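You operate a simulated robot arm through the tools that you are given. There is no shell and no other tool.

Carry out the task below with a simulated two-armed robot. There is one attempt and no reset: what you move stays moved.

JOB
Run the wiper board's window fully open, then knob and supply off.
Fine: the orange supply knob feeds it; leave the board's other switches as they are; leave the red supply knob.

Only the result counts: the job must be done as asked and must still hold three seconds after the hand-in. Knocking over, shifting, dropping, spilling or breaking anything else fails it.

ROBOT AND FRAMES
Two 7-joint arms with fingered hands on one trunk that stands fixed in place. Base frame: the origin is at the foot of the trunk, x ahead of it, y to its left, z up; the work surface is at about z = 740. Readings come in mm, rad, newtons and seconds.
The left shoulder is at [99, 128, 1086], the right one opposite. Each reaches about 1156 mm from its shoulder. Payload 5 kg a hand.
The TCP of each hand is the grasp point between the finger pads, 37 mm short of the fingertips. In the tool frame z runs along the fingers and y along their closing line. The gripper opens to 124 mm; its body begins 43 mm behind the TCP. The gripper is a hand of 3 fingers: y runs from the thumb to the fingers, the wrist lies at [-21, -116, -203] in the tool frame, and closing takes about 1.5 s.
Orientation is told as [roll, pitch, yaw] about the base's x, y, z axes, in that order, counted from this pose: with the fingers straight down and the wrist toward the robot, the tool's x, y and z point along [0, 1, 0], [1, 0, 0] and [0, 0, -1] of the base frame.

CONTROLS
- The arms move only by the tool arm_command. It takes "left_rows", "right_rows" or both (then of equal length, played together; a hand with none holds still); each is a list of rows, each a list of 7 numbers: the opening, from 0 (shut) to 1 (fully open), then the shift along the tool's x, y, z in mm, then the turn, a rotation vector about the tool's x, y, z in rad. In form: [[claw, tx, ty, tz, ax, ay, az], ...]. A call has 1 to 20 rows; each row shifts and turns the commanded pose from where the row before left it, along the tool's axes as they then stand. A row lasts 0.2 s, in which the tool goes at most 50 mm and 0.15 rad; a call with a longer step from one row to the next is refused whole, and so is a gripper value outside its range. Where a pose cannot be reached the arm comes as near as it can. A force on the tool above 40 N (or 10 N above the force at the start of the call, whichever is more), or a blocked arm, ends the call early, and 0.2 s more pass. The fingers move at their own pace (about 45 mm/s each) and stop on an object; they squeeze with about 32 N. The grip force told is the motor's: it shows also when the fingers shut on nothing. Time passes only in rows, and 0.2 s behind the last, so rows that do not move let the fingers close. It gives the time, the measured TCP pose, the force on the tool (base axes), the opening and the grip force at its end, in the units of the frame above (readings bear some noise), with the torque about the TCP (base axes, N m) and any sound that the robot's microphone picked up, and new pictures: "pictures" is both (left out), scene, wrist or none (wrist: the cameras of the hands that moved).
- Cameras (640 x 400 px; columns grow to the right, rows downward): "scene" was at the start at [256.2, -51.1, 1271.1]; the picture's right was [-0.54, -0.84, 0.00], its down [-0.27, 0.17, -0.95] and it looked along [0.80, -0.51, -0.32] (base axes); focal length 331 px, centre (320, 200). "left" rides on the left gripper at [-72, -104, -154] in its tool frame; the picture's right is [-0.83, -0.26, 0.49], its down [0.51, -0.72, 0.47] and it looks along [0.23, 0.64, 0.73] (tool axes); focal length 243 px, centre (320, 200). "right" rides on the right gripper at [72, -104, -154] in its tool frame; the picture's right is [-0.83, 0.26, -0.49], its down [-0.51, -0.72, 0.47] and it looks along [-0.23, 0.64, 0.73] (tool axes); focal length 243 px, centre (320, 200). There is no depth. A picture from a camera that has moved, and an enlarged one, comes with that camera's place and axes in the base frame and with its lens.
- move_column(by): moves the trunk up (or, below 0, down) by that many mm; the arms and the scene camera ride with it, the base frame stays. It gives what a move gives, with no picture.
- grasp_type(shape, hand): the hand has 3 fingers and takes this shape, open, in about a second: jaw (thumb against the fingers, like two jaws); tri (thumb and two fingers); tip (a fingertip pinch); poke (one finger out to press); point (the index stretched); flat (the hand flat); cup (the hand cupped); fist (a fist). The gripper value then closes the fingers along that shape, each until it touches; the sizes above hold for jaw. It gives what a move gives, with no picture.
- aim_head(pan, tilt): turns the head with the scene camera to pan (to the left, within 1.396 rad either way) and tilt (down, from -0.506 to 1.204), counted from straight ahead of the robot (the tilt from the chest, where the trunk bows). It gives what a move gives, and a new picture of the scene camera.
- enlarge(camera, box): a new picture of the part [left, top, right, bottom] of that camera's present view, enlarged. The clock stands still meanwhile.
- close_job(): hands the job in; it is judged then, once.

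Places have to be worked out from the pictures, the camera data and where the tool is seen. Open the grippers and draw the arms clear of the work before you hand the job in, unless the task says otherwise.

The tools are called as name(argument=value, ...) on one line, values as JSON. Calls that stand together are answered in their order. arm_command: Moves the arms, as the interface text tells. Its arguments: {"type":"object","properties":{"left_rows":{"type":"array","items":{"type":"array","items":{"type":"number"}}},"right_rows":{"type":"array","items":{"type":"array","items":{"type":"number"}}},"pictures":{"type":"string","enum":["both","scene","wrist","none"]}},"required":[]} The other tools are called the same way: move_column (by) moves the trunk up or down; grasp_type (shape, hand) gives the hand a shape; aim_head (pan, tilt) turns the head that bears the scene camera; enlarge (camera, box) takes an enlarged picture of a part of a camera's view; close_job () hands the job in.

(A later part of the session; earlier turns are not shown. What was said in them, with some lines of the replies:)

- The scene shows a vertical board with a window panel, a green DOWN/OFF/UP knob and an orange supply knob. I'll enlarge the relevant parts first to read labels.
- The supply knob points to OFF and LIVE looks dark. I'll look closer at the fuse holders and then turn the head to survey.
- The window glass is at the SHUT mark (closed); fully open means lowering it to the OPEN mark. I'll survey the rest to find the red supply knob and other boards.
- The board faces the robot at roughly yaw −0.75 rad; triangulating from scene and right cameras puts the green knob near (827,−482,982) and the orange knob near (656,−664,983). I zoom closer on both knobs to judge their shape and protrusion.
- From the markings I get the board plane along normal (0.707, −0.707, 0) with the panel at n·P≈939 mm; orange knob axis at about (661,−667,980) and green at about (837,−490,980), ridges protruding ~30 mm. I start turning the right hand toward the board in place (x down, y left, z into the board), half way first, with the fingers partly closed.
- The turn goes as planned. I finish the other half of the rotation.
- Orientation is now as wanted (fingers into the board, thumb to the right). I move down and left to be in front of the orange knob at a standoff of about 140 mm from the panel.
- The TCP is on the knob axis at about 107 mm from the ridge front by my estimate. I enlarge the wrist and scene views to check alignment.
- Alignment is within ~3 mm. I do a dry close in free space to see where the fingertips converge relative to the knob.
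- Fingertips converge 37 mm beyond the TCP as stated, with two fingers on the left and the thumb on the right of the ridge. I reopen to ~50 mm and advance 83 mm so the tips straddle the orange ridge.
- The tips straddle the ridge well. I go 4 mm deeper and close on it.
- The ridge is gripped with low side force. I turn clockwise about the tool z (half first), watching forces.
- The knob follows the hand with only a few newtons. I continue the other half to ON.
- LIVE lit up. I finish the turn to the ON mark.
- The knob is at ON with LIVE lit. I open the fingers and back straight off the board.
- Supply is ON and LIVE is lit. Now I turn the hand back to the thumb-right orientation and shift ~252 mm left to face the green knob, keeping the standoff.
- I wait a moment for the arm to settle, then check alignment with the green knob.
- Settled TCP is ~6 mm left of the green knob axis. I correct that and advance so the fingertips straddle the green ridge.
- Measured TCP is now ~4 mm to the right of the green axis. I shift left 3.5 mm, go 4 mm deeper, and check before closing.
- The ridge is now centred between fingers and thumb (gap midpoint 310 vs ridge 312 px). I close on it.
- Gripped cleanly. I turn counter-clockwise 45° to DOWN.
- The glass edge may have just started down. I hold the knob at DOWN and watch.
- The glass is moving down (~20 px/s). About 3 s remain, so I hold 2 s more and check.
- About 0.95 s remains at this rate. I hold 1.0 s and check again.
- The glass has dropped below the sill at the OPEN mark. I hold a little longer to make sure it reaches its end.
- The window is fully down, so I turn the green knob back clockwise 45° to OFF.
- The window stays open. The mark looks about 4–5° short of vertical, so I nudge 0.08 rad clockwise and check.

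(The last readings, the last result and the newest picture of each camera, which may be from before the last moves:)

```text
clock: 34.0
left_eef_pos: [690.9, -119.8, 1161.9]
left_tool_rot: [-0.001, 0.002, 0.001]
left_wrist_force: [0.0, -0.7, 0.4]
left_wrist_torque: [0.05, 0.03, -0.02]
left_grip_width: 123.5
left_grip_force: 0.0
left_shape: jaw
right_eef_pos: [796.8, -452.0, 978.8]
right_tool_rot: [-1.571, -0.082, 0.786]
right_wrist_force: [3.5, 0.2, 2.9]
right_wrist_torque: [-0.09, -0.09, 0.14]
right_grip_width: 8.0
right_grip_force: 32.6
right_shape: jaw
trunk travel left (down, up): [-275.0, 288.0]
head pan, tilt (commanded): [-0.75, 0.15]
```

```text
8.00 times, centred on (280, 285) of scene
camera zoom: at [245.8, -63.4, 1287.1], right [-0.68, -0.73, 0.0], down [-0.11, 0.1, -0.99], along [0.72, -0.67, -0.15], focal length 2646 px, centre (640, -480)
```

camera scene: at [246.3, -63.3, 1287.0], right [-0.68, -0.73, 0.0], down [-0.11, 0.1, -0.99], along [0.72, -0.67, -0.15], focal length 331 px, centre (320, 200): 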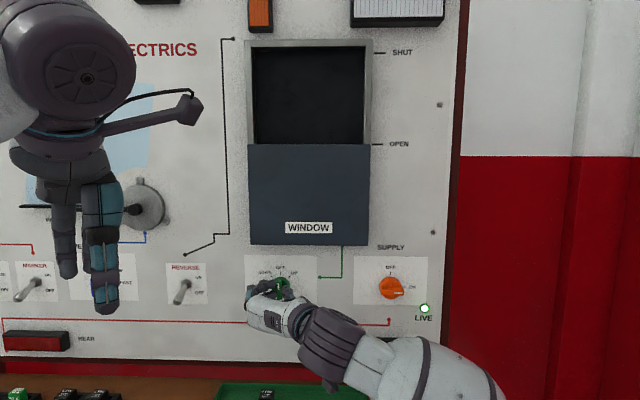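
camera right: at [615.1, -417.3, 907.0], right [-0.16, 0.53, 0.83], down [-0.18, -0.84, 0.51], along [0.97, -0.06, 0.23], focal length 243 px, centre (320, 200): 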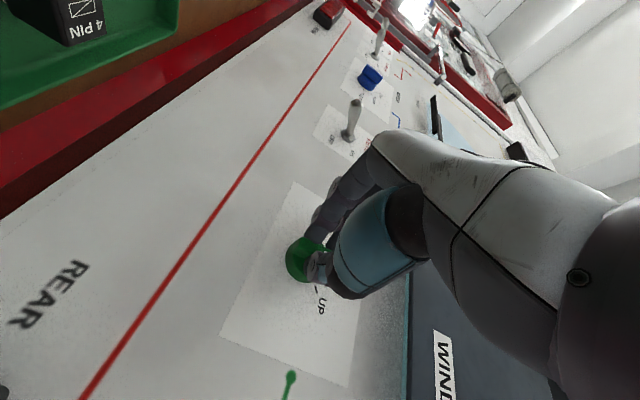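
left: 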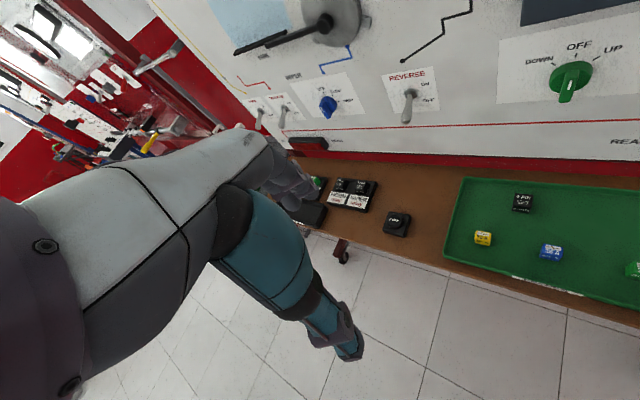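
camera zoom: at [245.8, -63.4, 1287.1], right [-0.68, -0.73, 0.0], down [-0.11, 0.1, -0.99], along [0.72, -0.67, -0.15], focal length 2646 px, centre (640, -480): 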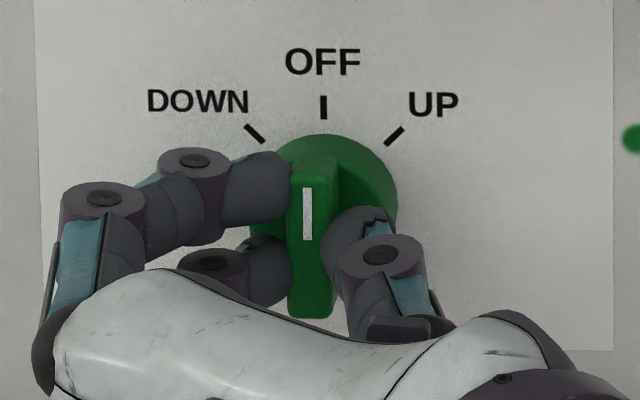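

The mark is vertical under OFF again. I release and back straight off.

arm_command(right_rows=[[0.4, 0, 0, 0, 0, 0, 0], [0.4, 0, 0, 0, 0, 0, 0], [0.4, 0, 0, 0, 0, 0, 0], [0.4, 0, 0, -15, 0, 0, 0], [0.4, 0, 0, -25, 0, 0, 0], [0.4, 0, 0, -40, 0, 0, 0], [0.4, 0, 0, 0, 0, 0, 0]], pictures="both")

enlarge(camera="scene", box=[240, 250, 320, 300])

enlarge(camera="scene", box=[220, 20, 440, 160])

```text
clock: 35.6
left_eef_pos: [691.6, -119.6, 1161.8]
left_tool_rot: [-0.001, -0.001, 0.002]
left_wrist_force: [0.1, 0.2, -0.2]
left_wrist_torque: [0.02, 0.01, 0.0]
left_grip_width: 123.8
left_grip_force: 0.0
left_shape: jaw
right_eef_pos: [741.8, -393.8, 980.1]
right_tool_rot: [-1.571, -0.079, 0.786]
right_wrist_force: [-1.0, 1.1, 0.0]
right_wrist_torque: [-0.01, 0.0, 0.03]
right_grip_width: 49.3
right_grip_force: 0.1
right_shape: jaw
trunk travel left (down, up): [-275.0, 288.0]
head pan, tilt (commanded): [-0.75, 0.15]
camera scene: at [246.0, -64.0, 1287.0], right [-0.68, -0.73, 0.0], down [-0.11, 0.1, -0.99], along [0.72, -0.67, -0.15], focal length 331 px, centre (320, 200)
camera right: at [563.9, -356.6, 900.4], right [-0.21, 0.49, 0.85], down [-0.2, -0.87, 0.45], along [0.96, -0.08, 0.28], focal length 243 px, centre (320, 200)
```

scene: 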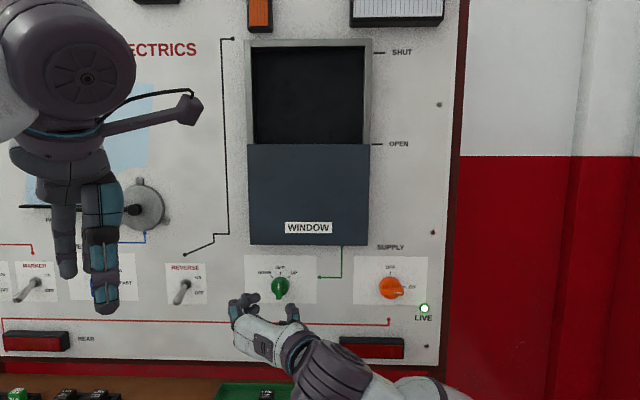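
right: 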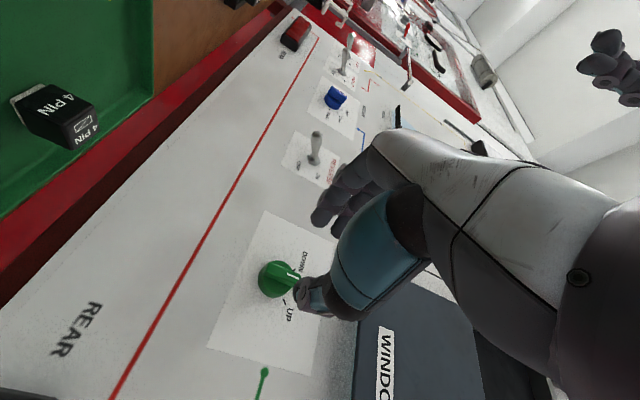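

```text
8.00 times, centred on (280, 275) of scene
camera zoom: at [246.0, -64.0, 1287.0], right [-0.68, -0.73, 0.0], down [-0.11, 0.1, -0.99], along [0.72, -0.67, -0.15], focal length 2646 px, centre (640, -400)
```

zoom: 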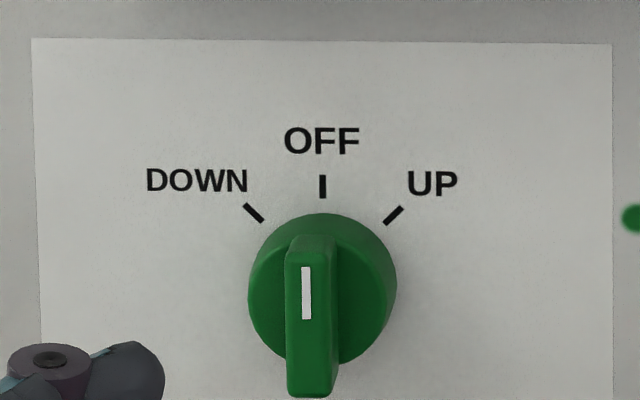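

```text
2.86 times, centred on (330, 90) of scene
camera zoom: at [246.0, -64.0, 1287.0], right [-0.68, -0.73, 0.0], down [-0.11, 0.1, -0.99], along [0.72, -0.67, -0.15], focal length 945 px, centre (291, 514)
```

zoom: 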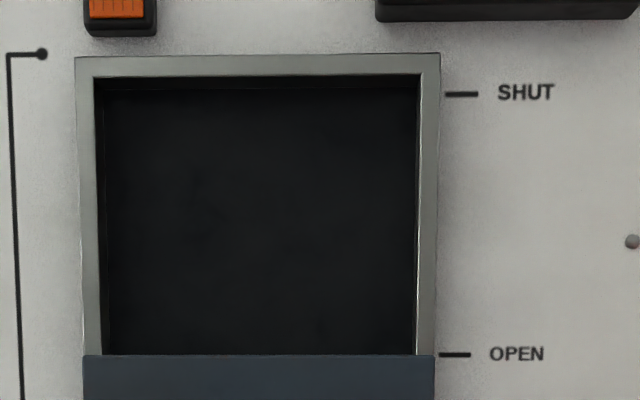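

Green knob is at OFF, window open, LIVE still lit. I go back to the orange knob: square the hand, shift ~251 mm right, and turn so the thumb is below and fingers above for the horizontal ridge.

arm_command(right_rows=[[0.4, 0, 0, 0, 0, 0, -0.08], [0.4, 0, -41.8, 0, 0, 0, 0], [0.4, 0, -41.8, 0, 0, 0, 0], [0.4, 0, -41.8, 0, 0, 0, 0], [0.4, 0, -41.8, 0, 0, 0, 0], [0.4, 0, -41.8, 0, 0, 0, 0], [0.4, 0, -41.8, 0, 0, 0, 0], [0.4, 0, 0, 0, 0, 0, 0.131], [0.4, 0, 0, 0, 0, 0, 0.131], [0.4, 0, 0, 0, 0, 0, 0.131], [0.4, 0, 0, 0, 0, 0, 0.131], [0.4, 0, 0, 0, 0, 0, 0.131], [0.4, 0, 0, 0, 0, 0, 0.131], [0.4, 0, 0, 0, 0, 0, 0.131], [0.4, 0, 0, 0, 0, 0, 0.131], [0.4, 0, 0, 0, 0, 0, 0.131], [0.4, 0, 0, 0, 0, 0, 0.131], [0.4, 0, 0, 0, 0, 0, 0.131], [0.4, 0, 0, 0, 0, 0, 0.13], [0.4, 0, 0, 0, 0, 0, 0]], pictures="both")

enlarge(camera="scene", box=[330, 240, 470, 350])

enlarge(camera="right", box=[220, 180, 400, 340])

```text
clock: 39.8
left_eef_pos: [689.3, -120.1, 1163.2]
left_tool_rot: [0.001, 0.001, 0.001]
left_wrist_force: [-0.2, 0.5, -0.2]
left_wrist_torque: [-0.01, 0.01, -0.04]
left_grip_width: 123.6
left_grip_force: 0.0
left_shape: jaw
right_eef_pos: [562.1, -572.2, 979.7]
right_tool_rot: [1.858, -1.568, -2.642]
right_wrist_force: [-1.5, -0.7, -1.7]
right_wrist_torque: [0.0, 0.03, -0.01]
right_grip_width: 49.3
right_grip_force: 0.0
right_shape: jaw
trunk travel left (down, up): [-275.0, 288.0]
head pan, tilt (commanded): [-0.75, 0.15]
camera scene: at [245.3, -64.0, 1287.2], right [-0.68, -0.73, 0.0], down [-0.11, 0.1, -0.99], along [0.72, -0.67, -0.15], focal length 331 px, centre (320, 200)
camera right: at [506.5, -413.0, 876.3], right [-0.94, -0.24, 0.26], down [-0.02, -0.69, -0.72], along [0.35, -0.68, 0.64], focal length 243 px, centre (320, 200)
```

scene: 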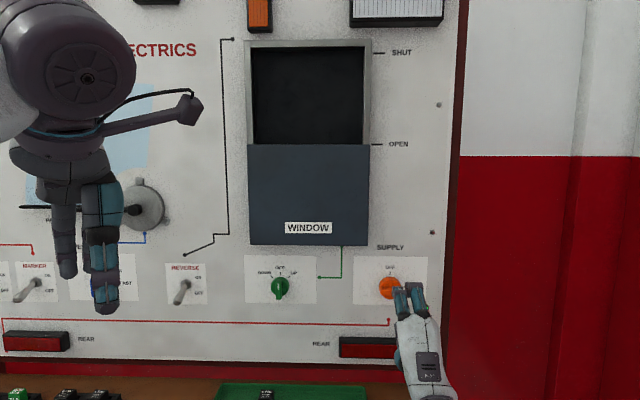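
right: 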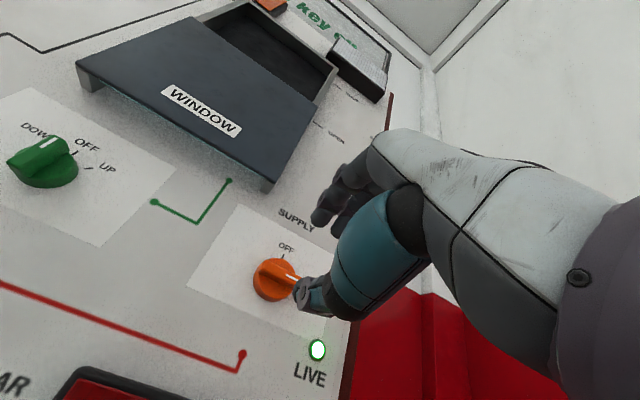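

```text
3.64 times, centred on (400, 295) of scene
camera zoom: at [245.3, -64.0, 1287.2], right [-0.68, -0.73, 0.0], down [-0.11, 0.1, -0.99], along [0.72, -0.67, -0.15], focal length 1202 px, centre (29, -146)
```

zoom: 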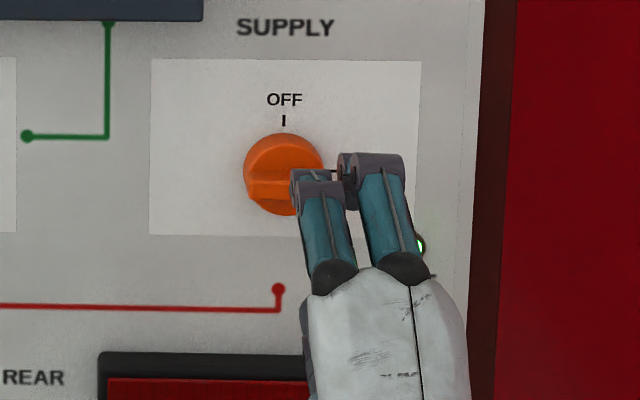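

```text
2.50 times, centred on (310, 260) of right
camera zoom: at [506.5, -413.0, 876.3], right [-0.94, -0.24, 0.26], down [-0.02, -0.69, -0.72], along [0.35, -0.68, 0.64], focal length 606 px, centre (345, 50)
```

zoom: 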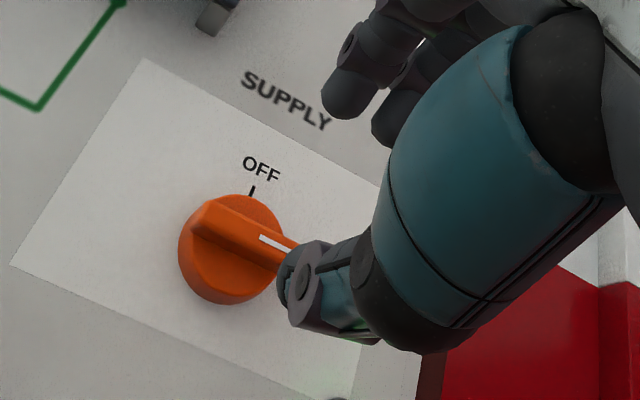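

The hand is aligned as it was when I released the orange knob. I advance 77 mm and check.

arm_command(right_rows=[[0.4, 1.5, 0, 0, 0, 0, 0], [0.4, 0, 0, 25, 0, 0, 0], [0.4, 0, 0, 25, 0, 0, 0], [0.4, 0, 0, 14, 0, 0, 0], [0.4, 0, 0, 8, 0, 0, 0], [0.4, 0, 0, 5, 0, 0, 0], [0.4, 0, 0, 0, 0, 0, 0]], pictures="both")

enlarge(camera="scene", box=[350, 250, 430, 300])

enlarge(camera="right", box=[220, 180, 400, 340])

```text
clock: 41.4
left_eef_pos: [690.9, -119.7, 1162.6]
left_tool_rot: [0.0, 0.001, 0.001]
left_wrist_force: [-0.3, -0.8, -0.1]
left_wrist_torque: [-0.01, 0.02, 0.0]
left_grip_width: 123.7
left_grip_force: 0.1
left_shape: jaw
right_eef_pos: [618.1, -626.8, 979.9]
right_tool_rot: [2.552, -1.57, 2.946]
right_wrist_force: [0.4, 0.1, -0.3]
right_wrist_torque: [0.02, 0.01, 0.0]
right_grip_width: 49.3
right_grip_force: 0.1
right_shape: jaw
trunk travel left (down, up): [-275.0, 288.0]
head pan, tilt (commanded): [-0.75, 0.15]
camera scene: at [245.7, -63.7, 1287.1], right [-0.68, -0.73, 0.0], down [-0.11, 0.1, -0.99], along [0.72, -0.67, -0.15], focal length 331 px, centre (320, 200)
camera right: at [562.8, -466.7, 876.0], right [-0.94, -0.24, 0.26], down [-0.02, -0.69, -0.72], along [0.35, -0.68, 0.64], focal length 243 px, centre (320, 200)
```

scene: 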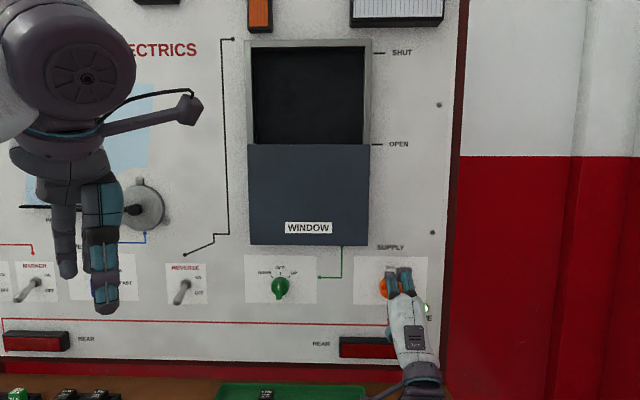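
right: 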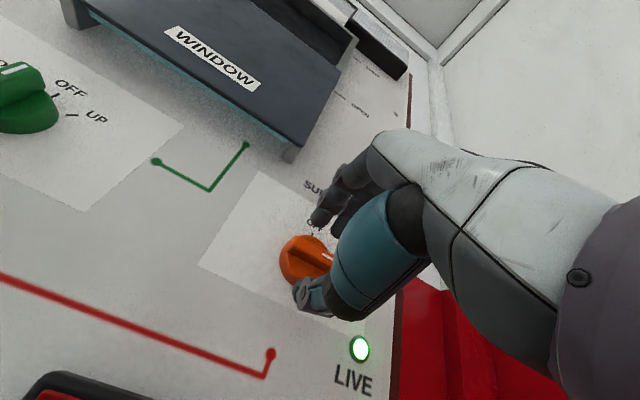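

```text
8.00 times, centred on (390, 275) of scene
camera zoom: at [245.7, -63.7, 1287.1], right [-0.68, -0.73, 0.0], down [-0.11, 0.1, -0.99], along [0.72, -0.67, -0.15], focal length 2646 px, centre (-240, -400)
```

zoom: 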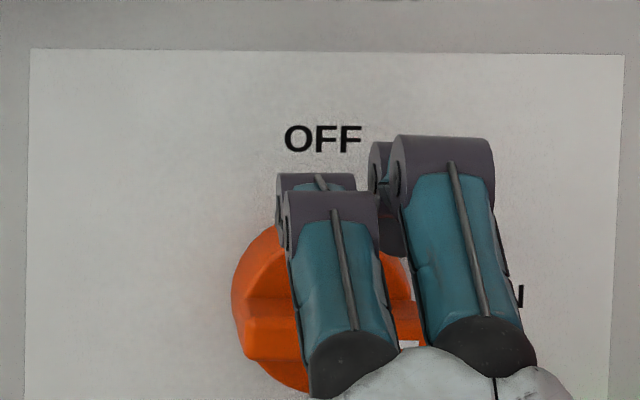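

```text
2.50 times, centred on (310, 260) of right
camera zoom: at [562.8, -466.7, 876.0], right [-0.94, -0.24, 0.26], down [-0.02, -0.69, -0.72], along [0.35, -0.68, 0.64], focal length 606 px, centre (345, 50)
```

zoom: 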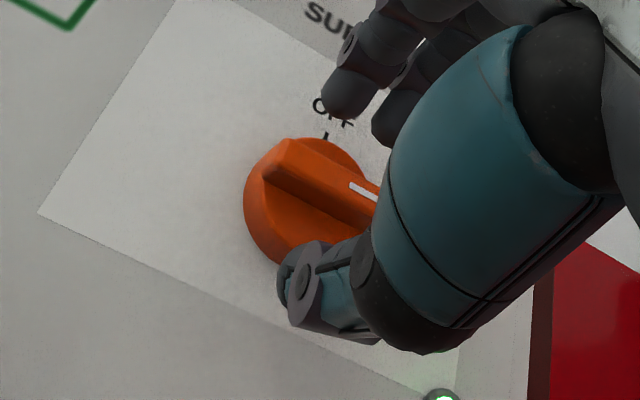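

The fingers straddle the horizontal ridge like before. I go 4 mm deeper and close.

arm_command(right_rows=[[0.4, 0, 0, 4, 0, 0, 0], [0.0, 0, 0, 0, 0, 0, 0], [0.0, 0, 0, 0, 0, 0, 0], [0.0, 0, 0, 0, 0, 0, 0], [0.0, 0, 0, 0, 0, 0, 0], [0.0, 0, 0, 0, 0, 0, 0]], pictures="wrist")

enlarge(camera="right", box=[220, 180, 400, 340])

```text
clock: 42.8
left_eef_pos: [690.4, -120.4, 1161.4]
left_tool_rot: [0.001, 0.0, 0.003]
left_wrist_force: [-0.6, 0.3, 0.3]
left_wrist_torque: [-0.03, -0.02, 0.0]
left_grip_width: 123.7
left_grip_force: 0.2
left_shape: jaw
right_eef_pos: [621.5, -628.3, 979.9]
right_tool_rot: [2.137, -1.572, -2.922]
right_wrist_force: [1.9, -2.8, 0.8]
right_wrist_torque: [-0.05, -0.03, -0.02]
right_grip_width: 8.1
right_grip_force: 31.7
right_shape: jaw
trunk travel left (down, up): [-275.0, 288.0]
head pan, tilt (commanded): [-0.75, 0.15]
camera right: at [565.6, -469.0, 875.9], right [-0.94, -0.24, 0.26], down [-0.03, -0.69, -0.72], along [0.35, -0.68, 0.64], focal length 243 px, centre (320, 200)
```

right: 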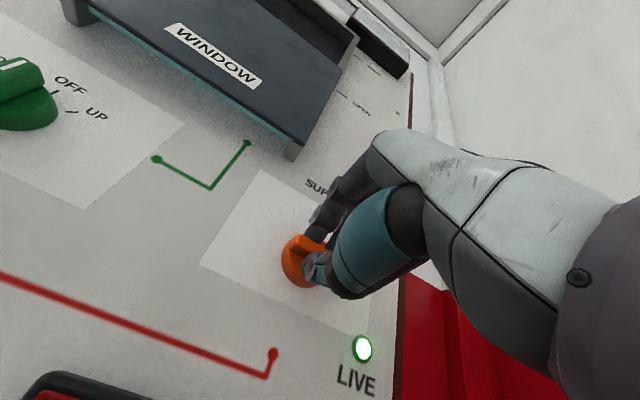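

```text
2.50 times, centred on (310, 260) of right
camera zoom: at [565.6, -469.0, 875.9], right [-0.94, -0.24, 0.26], down [-0.03, -0.69, -0.72], along [0.35, -0.68, 0.64], focal length 606 px, centre (345, 50)
```

zoom: 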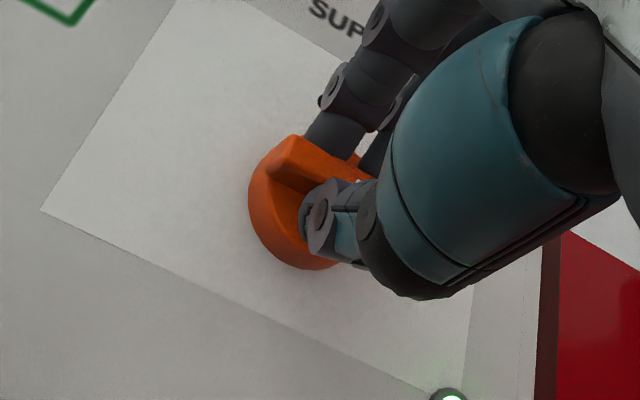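

Gripped with little force. I turn counter-clockwise 90° back to OFF.

arm_command(right_rows=[[0.0, 0, 0, 0, 0, 0, -0.131], [0.0, 0, 0, 0, 0, 0, -0.131], [0.0, 0, 0, 0, 0, 0, -0.131], [0.0, 0, 0, 0, 0, 0, -0.131], [0.0, 0, 0, 0, 0, 0, -0.131], [0.0, 0, 0, 0, 0, 0, -0.131], [0.0, 0, 0, 0, 0, 0, -0.131], [0.0, 0, 0, 0, 0, 0, -0.131], [0.0, 0, 0, 0, 0, 0, -0.131], [0.0, 0, 0, 0, 0, 0, -0.131], [0.0, 0, 0, 0, 0, 0, -0.131], [0.0, 0, 0, 0, 0, 0, -0.13], [0.0, 0, 0, 0, 0, 0, 0]], pictures="both")

enlarge(camera="scene", box=[355, 260, 435, 310])

```text
clock: 45.6
left_eef_pos: [691.4, -120.4, 1162.0]
left_tool_rot: [-0.001, -0.001, 0.001]
left_wrist_force: [0.2, 0.0, -0.2]
left_wrist_torque: [0.01, -0.01, 0.02]
left_grip_width: 123.7
left_grip_force: 0.0
left_shape: jaw
right_eef_pos: [621.5, -629.5, 980.1]
right_tool_rot: [-1.571, 0.001, 0.785]
right_wrist_force: [1.5, 1.3, -5.2]
right_wrist_torque: [0.08, 0.13, 0.12]
right_grip_width: 8.0
right_grip_force: 31.7
right_shape: jaw
trunk travel left (down, up): [-275.0, 288.0]
head pan, tilt (commanded): [-0.75, 0.15]
camera scene: at [246.0, -63.9, 1287.0], right [-0.68, -0.73, 0.0], down [-0.11, 0.1, -0.99], along [0.72, -0.67, -0.15], focal length 331 px, centre (320, 200)
camera right: at [439.9, -594.6, 907.9], right [-0.16, 0.53, 0.83], down [-0.18, -0.84, 0.51], along [0.97, -0.06, 0.23], focal length 243 px, centre (320, 200)
```

scene: 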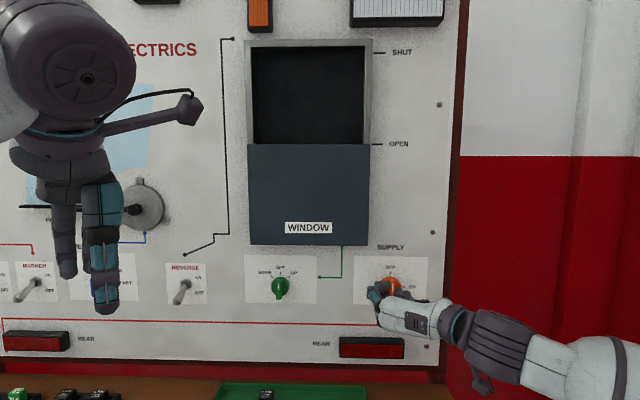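
right: 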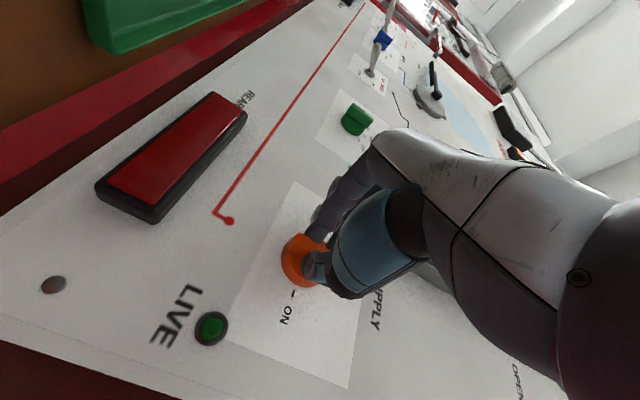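

```text
8.00 times, centred on (395, 285) of scene
camera zoom: at [246.0, -63.9, 1287.0], right [-0.68, -0.73, 0.0], down [-0.11, 0.1, -0.99], along [0.72, -0.67, -0.15], focal length 2646 px, centre (-280, -480)
```

zoom: 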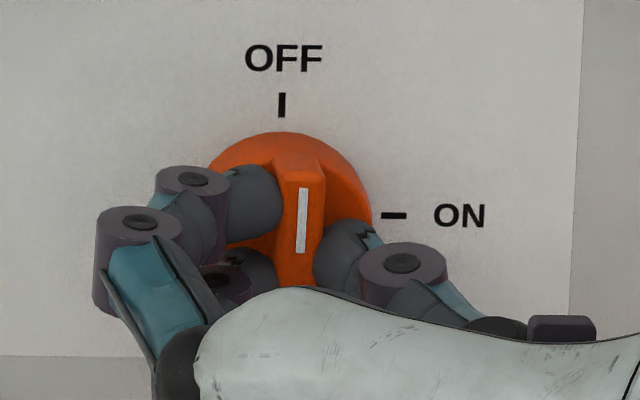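

LIVE is dark and the mark points to OFF. I release and back away from the board.

arm_command(right_rows=[[0.0, 0, 0, 0, 0, 0, -0.03], [0.4, 0, 0, 0, 0, 0, 0], [0.4, 0, 0, 0, 0, 0, 0], [0.4, 0, 0, 0, 0, 0, 0], [0.4, 0, 0, -15, 0, 0, 0], [0.4, 0, 0, -25, 0, 0, 0], [0.4, 0, 0, -40, 0, 0, 0], [0.4, 0, 0, -40, 0, 0, 0], [0.6, 0, 0, 0, 0, 0, 0]], pictures="both")

enlarge(camera="scene", box=[355, 260, 435, 310])

enlarge(camera="scene", box=[240, 250, 320, 300])

enlarge(camera="scene", box=[220, 20, 440, 160])

```text
clock: 47.6
left_eef_pos: [690.7, -120.5, 1160.7]
left_tool_rot: [0.001, -0.001, 0.001]
left_wrist_force: [-0.9, -0.1, 0.3]
left_wrist_torque: [0.02, -0.01, 0.02]
left_grip_width: 123.5
left_grip_force: 0.0
left_shape: jaw
right_eef_pos: [537.4, -546.2, 976.1]
right_tool_rot: [-1.571, 0.03, 0.786]
right_wrist_force: [0.8, 0.2, 0.0]
right_wrist_torque: [-0.01, -0.03, 0.03]
right_grip_width: 74.1
right_grip_force: 0.0
right_shape: jaw
right hand out of reach, approached as far as the arm can: row 8
trunk travel left (down, up): [-275.0, 288.0]
head pan, tilt (commanded): [-0.75, 0.15]
camera scene: at [246.2, -64.1, 1287.0], right [-0.68, -0.73, 0.0], down [-0.11, 0.1, -0.99], along [0.72, -0.67, -0.15], focal length 331 px, centre (320, 200)
camera right: at [352.9, -513.7, 908.0], right [-0.15, 0.55, 0.82], down [-0.17, -0.83, 0.53], along [0.98, -0.06, 0.21], focal length 243 px, centre (320, 200)
```

scene: 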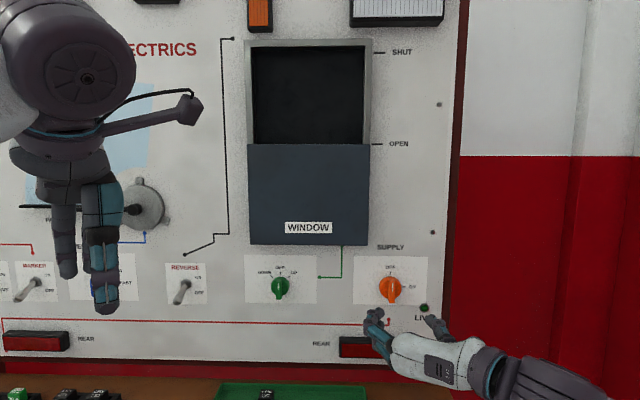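
right: 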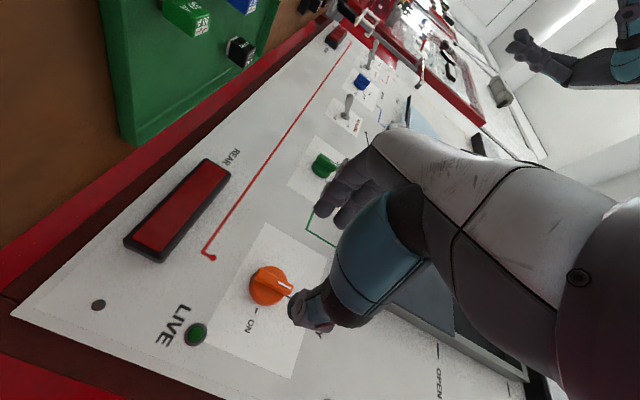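

```text
8.00 times, centred on (395, 285) of scene
camera zoom: at [246.2, -64.1, 1287.0], right [-0.68, -0.73, 0.0], down [-0.11, 0.1, -0.99], along [0.72, -0.67, -0.15], focal length 2646 px, centre (-280, -480)
```

zoom: 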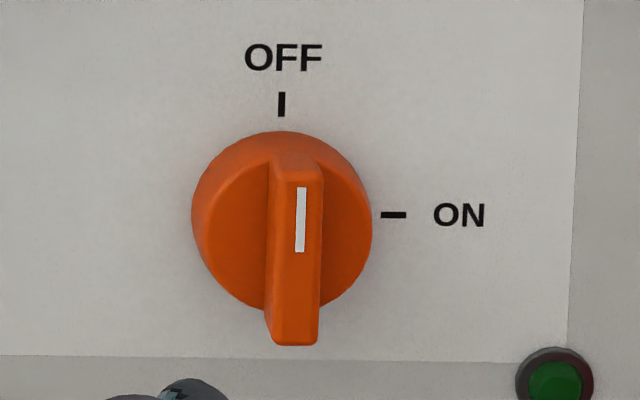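

```text
8.00 times, centred on (280, 275) of scene
camera zoom: at [246.2, -64.1, 1287.0], right [-0.68, -0.73, 0.0], down [-0.11, 0.1, -0.99], along [0.72, -0.67, -0.15], focal length 2646 px, centre (640, -400)
```

zoom: 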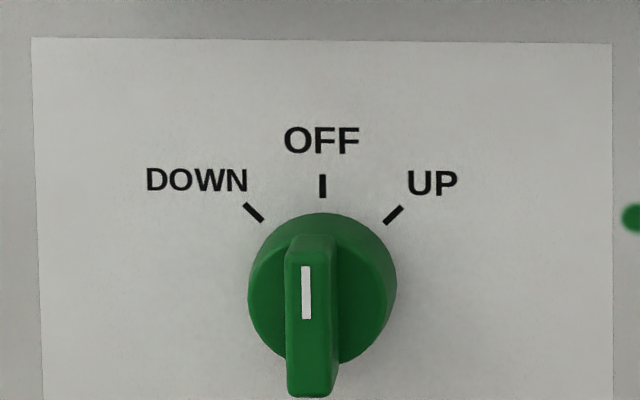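

```text
2.86 times, centred on (330, 90) of scene
camera zoom: at [246.2, -64.1, 1287.0], right [-0.68, -0.73, 0.0], down [-0.11, 0.1, -0.99], along [0.72, -0.67, -0.15], focal length 945 px, centre (291, 514)
```

zoom: 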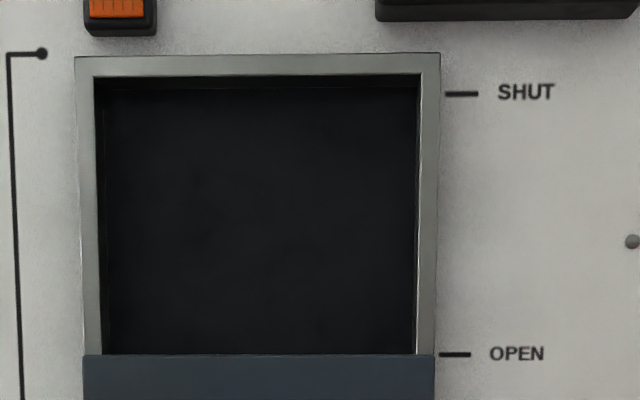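

Green at OFF, orange at OFF, LIVE dark, window down. I open the hand fully and raise the trunk a bit so the camera can look down behind the sill to confirm the glass is fully down.

arm_command(right_rows=[[1.0, 0, 0, 0, 0, 0, 0], [1.0, 0, 0, 0, 0, 0, 0], [1.0, 0, 0, 0, 0, 0, 0], [1.0, 0, 0, 0, 0, 0, 0]], pictures="none")

move_column(by=200)

aim_head(pan=-0.75, tilt=0.35)

enlarge(camera="scene", box=[230, 60, 400, 170])

```text
clock: 48.6
left_eef_pos: [690.1, -119.2, 1160.9]
left_tool_rot: [0.0, 0.0, 0.001]
left_wrist_force: [-0.3, 0.5, 0.7]
left_wrist_torque: [0.01, -0.01, 0.0]
left_grip_width: 123.7
left_grip_force: 0.0
left_shape: jaw
right_eef_pos: [537.5, -545.9, 976.8]
right_tool_rot: [-1.572, 0.031, 0.785]
right_wrist_force: [-0.5, -0.5, -0.8]
right_wrist_torque: [0.0, 0.0, 0.01]
right_grip_width: 123.7
right_grip_force: 0.2
right_shape: jaw
trunk travel left (down, up): [-275.0, 288.0]
head pan, tilt (commanded): [-0.75, 0.15]
```

```text
clock: 50.8
left_eef_pos: [690.9, -120.0, 1360.2]
left_tool_rot: [-0.002, 0.001, 0.003]
left_wrist_force: [-0.4, -0.1, -0.3]
left_wrist_torque: [0.02, 0.01, 0.0]
left_grip_width: 123.6
left_grip_force: 0.1
left_shape: jaw
right_eef_pos: [538.3, -546.8, 1177.7]
right_tool_rot: [-1.571, 0.032, 0.786]
right_wrist_force: [0.2, 0.4, -0.2]
right_wrist_torque: [0.02, -0.02, -0.02]
right_grip_width: 123.6
right_grip_force: 0.0
right_shape: jaw
trunk travel left (down, up): [-475.0, 88.0]
head pan, tilt (commanded): [-0.75, 0.15]
```

```text
clock: 51.5
left_eef_pos: [690.7, -119.7, 1362.5]
left_tool_rot: [0.001, 0.0, 0.003]
left_wrist_force: [-0.8, 0.1, -0.3]
left_wrist_torque: [-0.01, 0.03, -0.01]
left_grip_width: 123.6
left_grip_force: 0.0
left_shape: jaw
right_eef_pos: [538.0, -547.7, 1178.9]
right_tool_rot: [-1.572, 0.03, 0.787]
right_wrist_force: [-0.2, -0.8, 0.4]
right_wrist_torque: [-0.03, 0.03, -0.02]
right_grip_width: 123.3
right_grip_force: 0.0
right_shape: jaw
trunk travel left (down, up): [-475.0, 88.0]
head pan, tilt (commanded): [-0.75, 0.351]
camera scene: at [184.1, -64.0, 1482.4], right [-0.68, -0.73, 0.0], down [-0.25, 0.23, -0.94], along [0.69, -0.64, -0.34], focal length 331 px, centre (320, 200)
```

scene: 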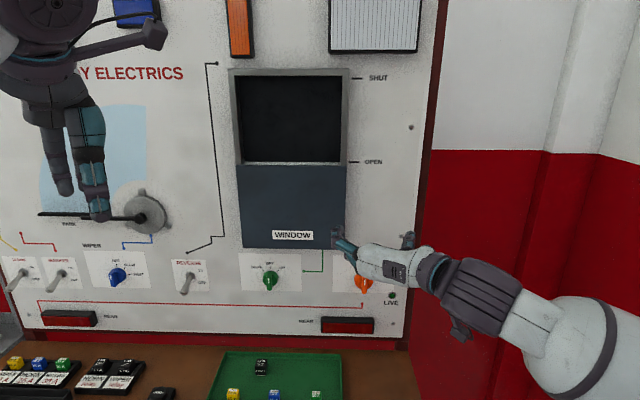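

```text
3.64 times, centred on (315, 115) of scene
camera zoom: at [184.1, -64.0, 1482.4], right [-0.68, -0.73, 0.0], down [-0.25, 0.23, -0.94], along [0.69, -0.64, -0.34], focal length 1202 px, centre (338, 509)
```

zoom: 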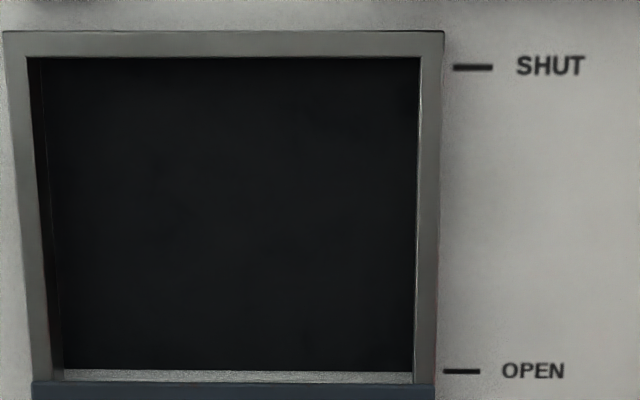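

The glass's white top edge sits right at the OPEN mark, both knobs are at OFF, LIVE is dark, and both hands are open and clear of the board. I hand the job in.

close_job()

```text
The job is handed in.
```

I ran the wiper board's window fully open. With the camera raised, its top edge sits at the OPEN mark. The green window knob is back at OFF, the orange supply knob is at OFF, and the LIVE lamp is dark.

I didn't touch the red supply knob or the board's other switches. Nothing else on the bench was moved. Both hands are open and clear of the board. I left the trunk 200 mm higher than it started, after raising it to check the glass.

The job has been handed in, but no verdict has come back.
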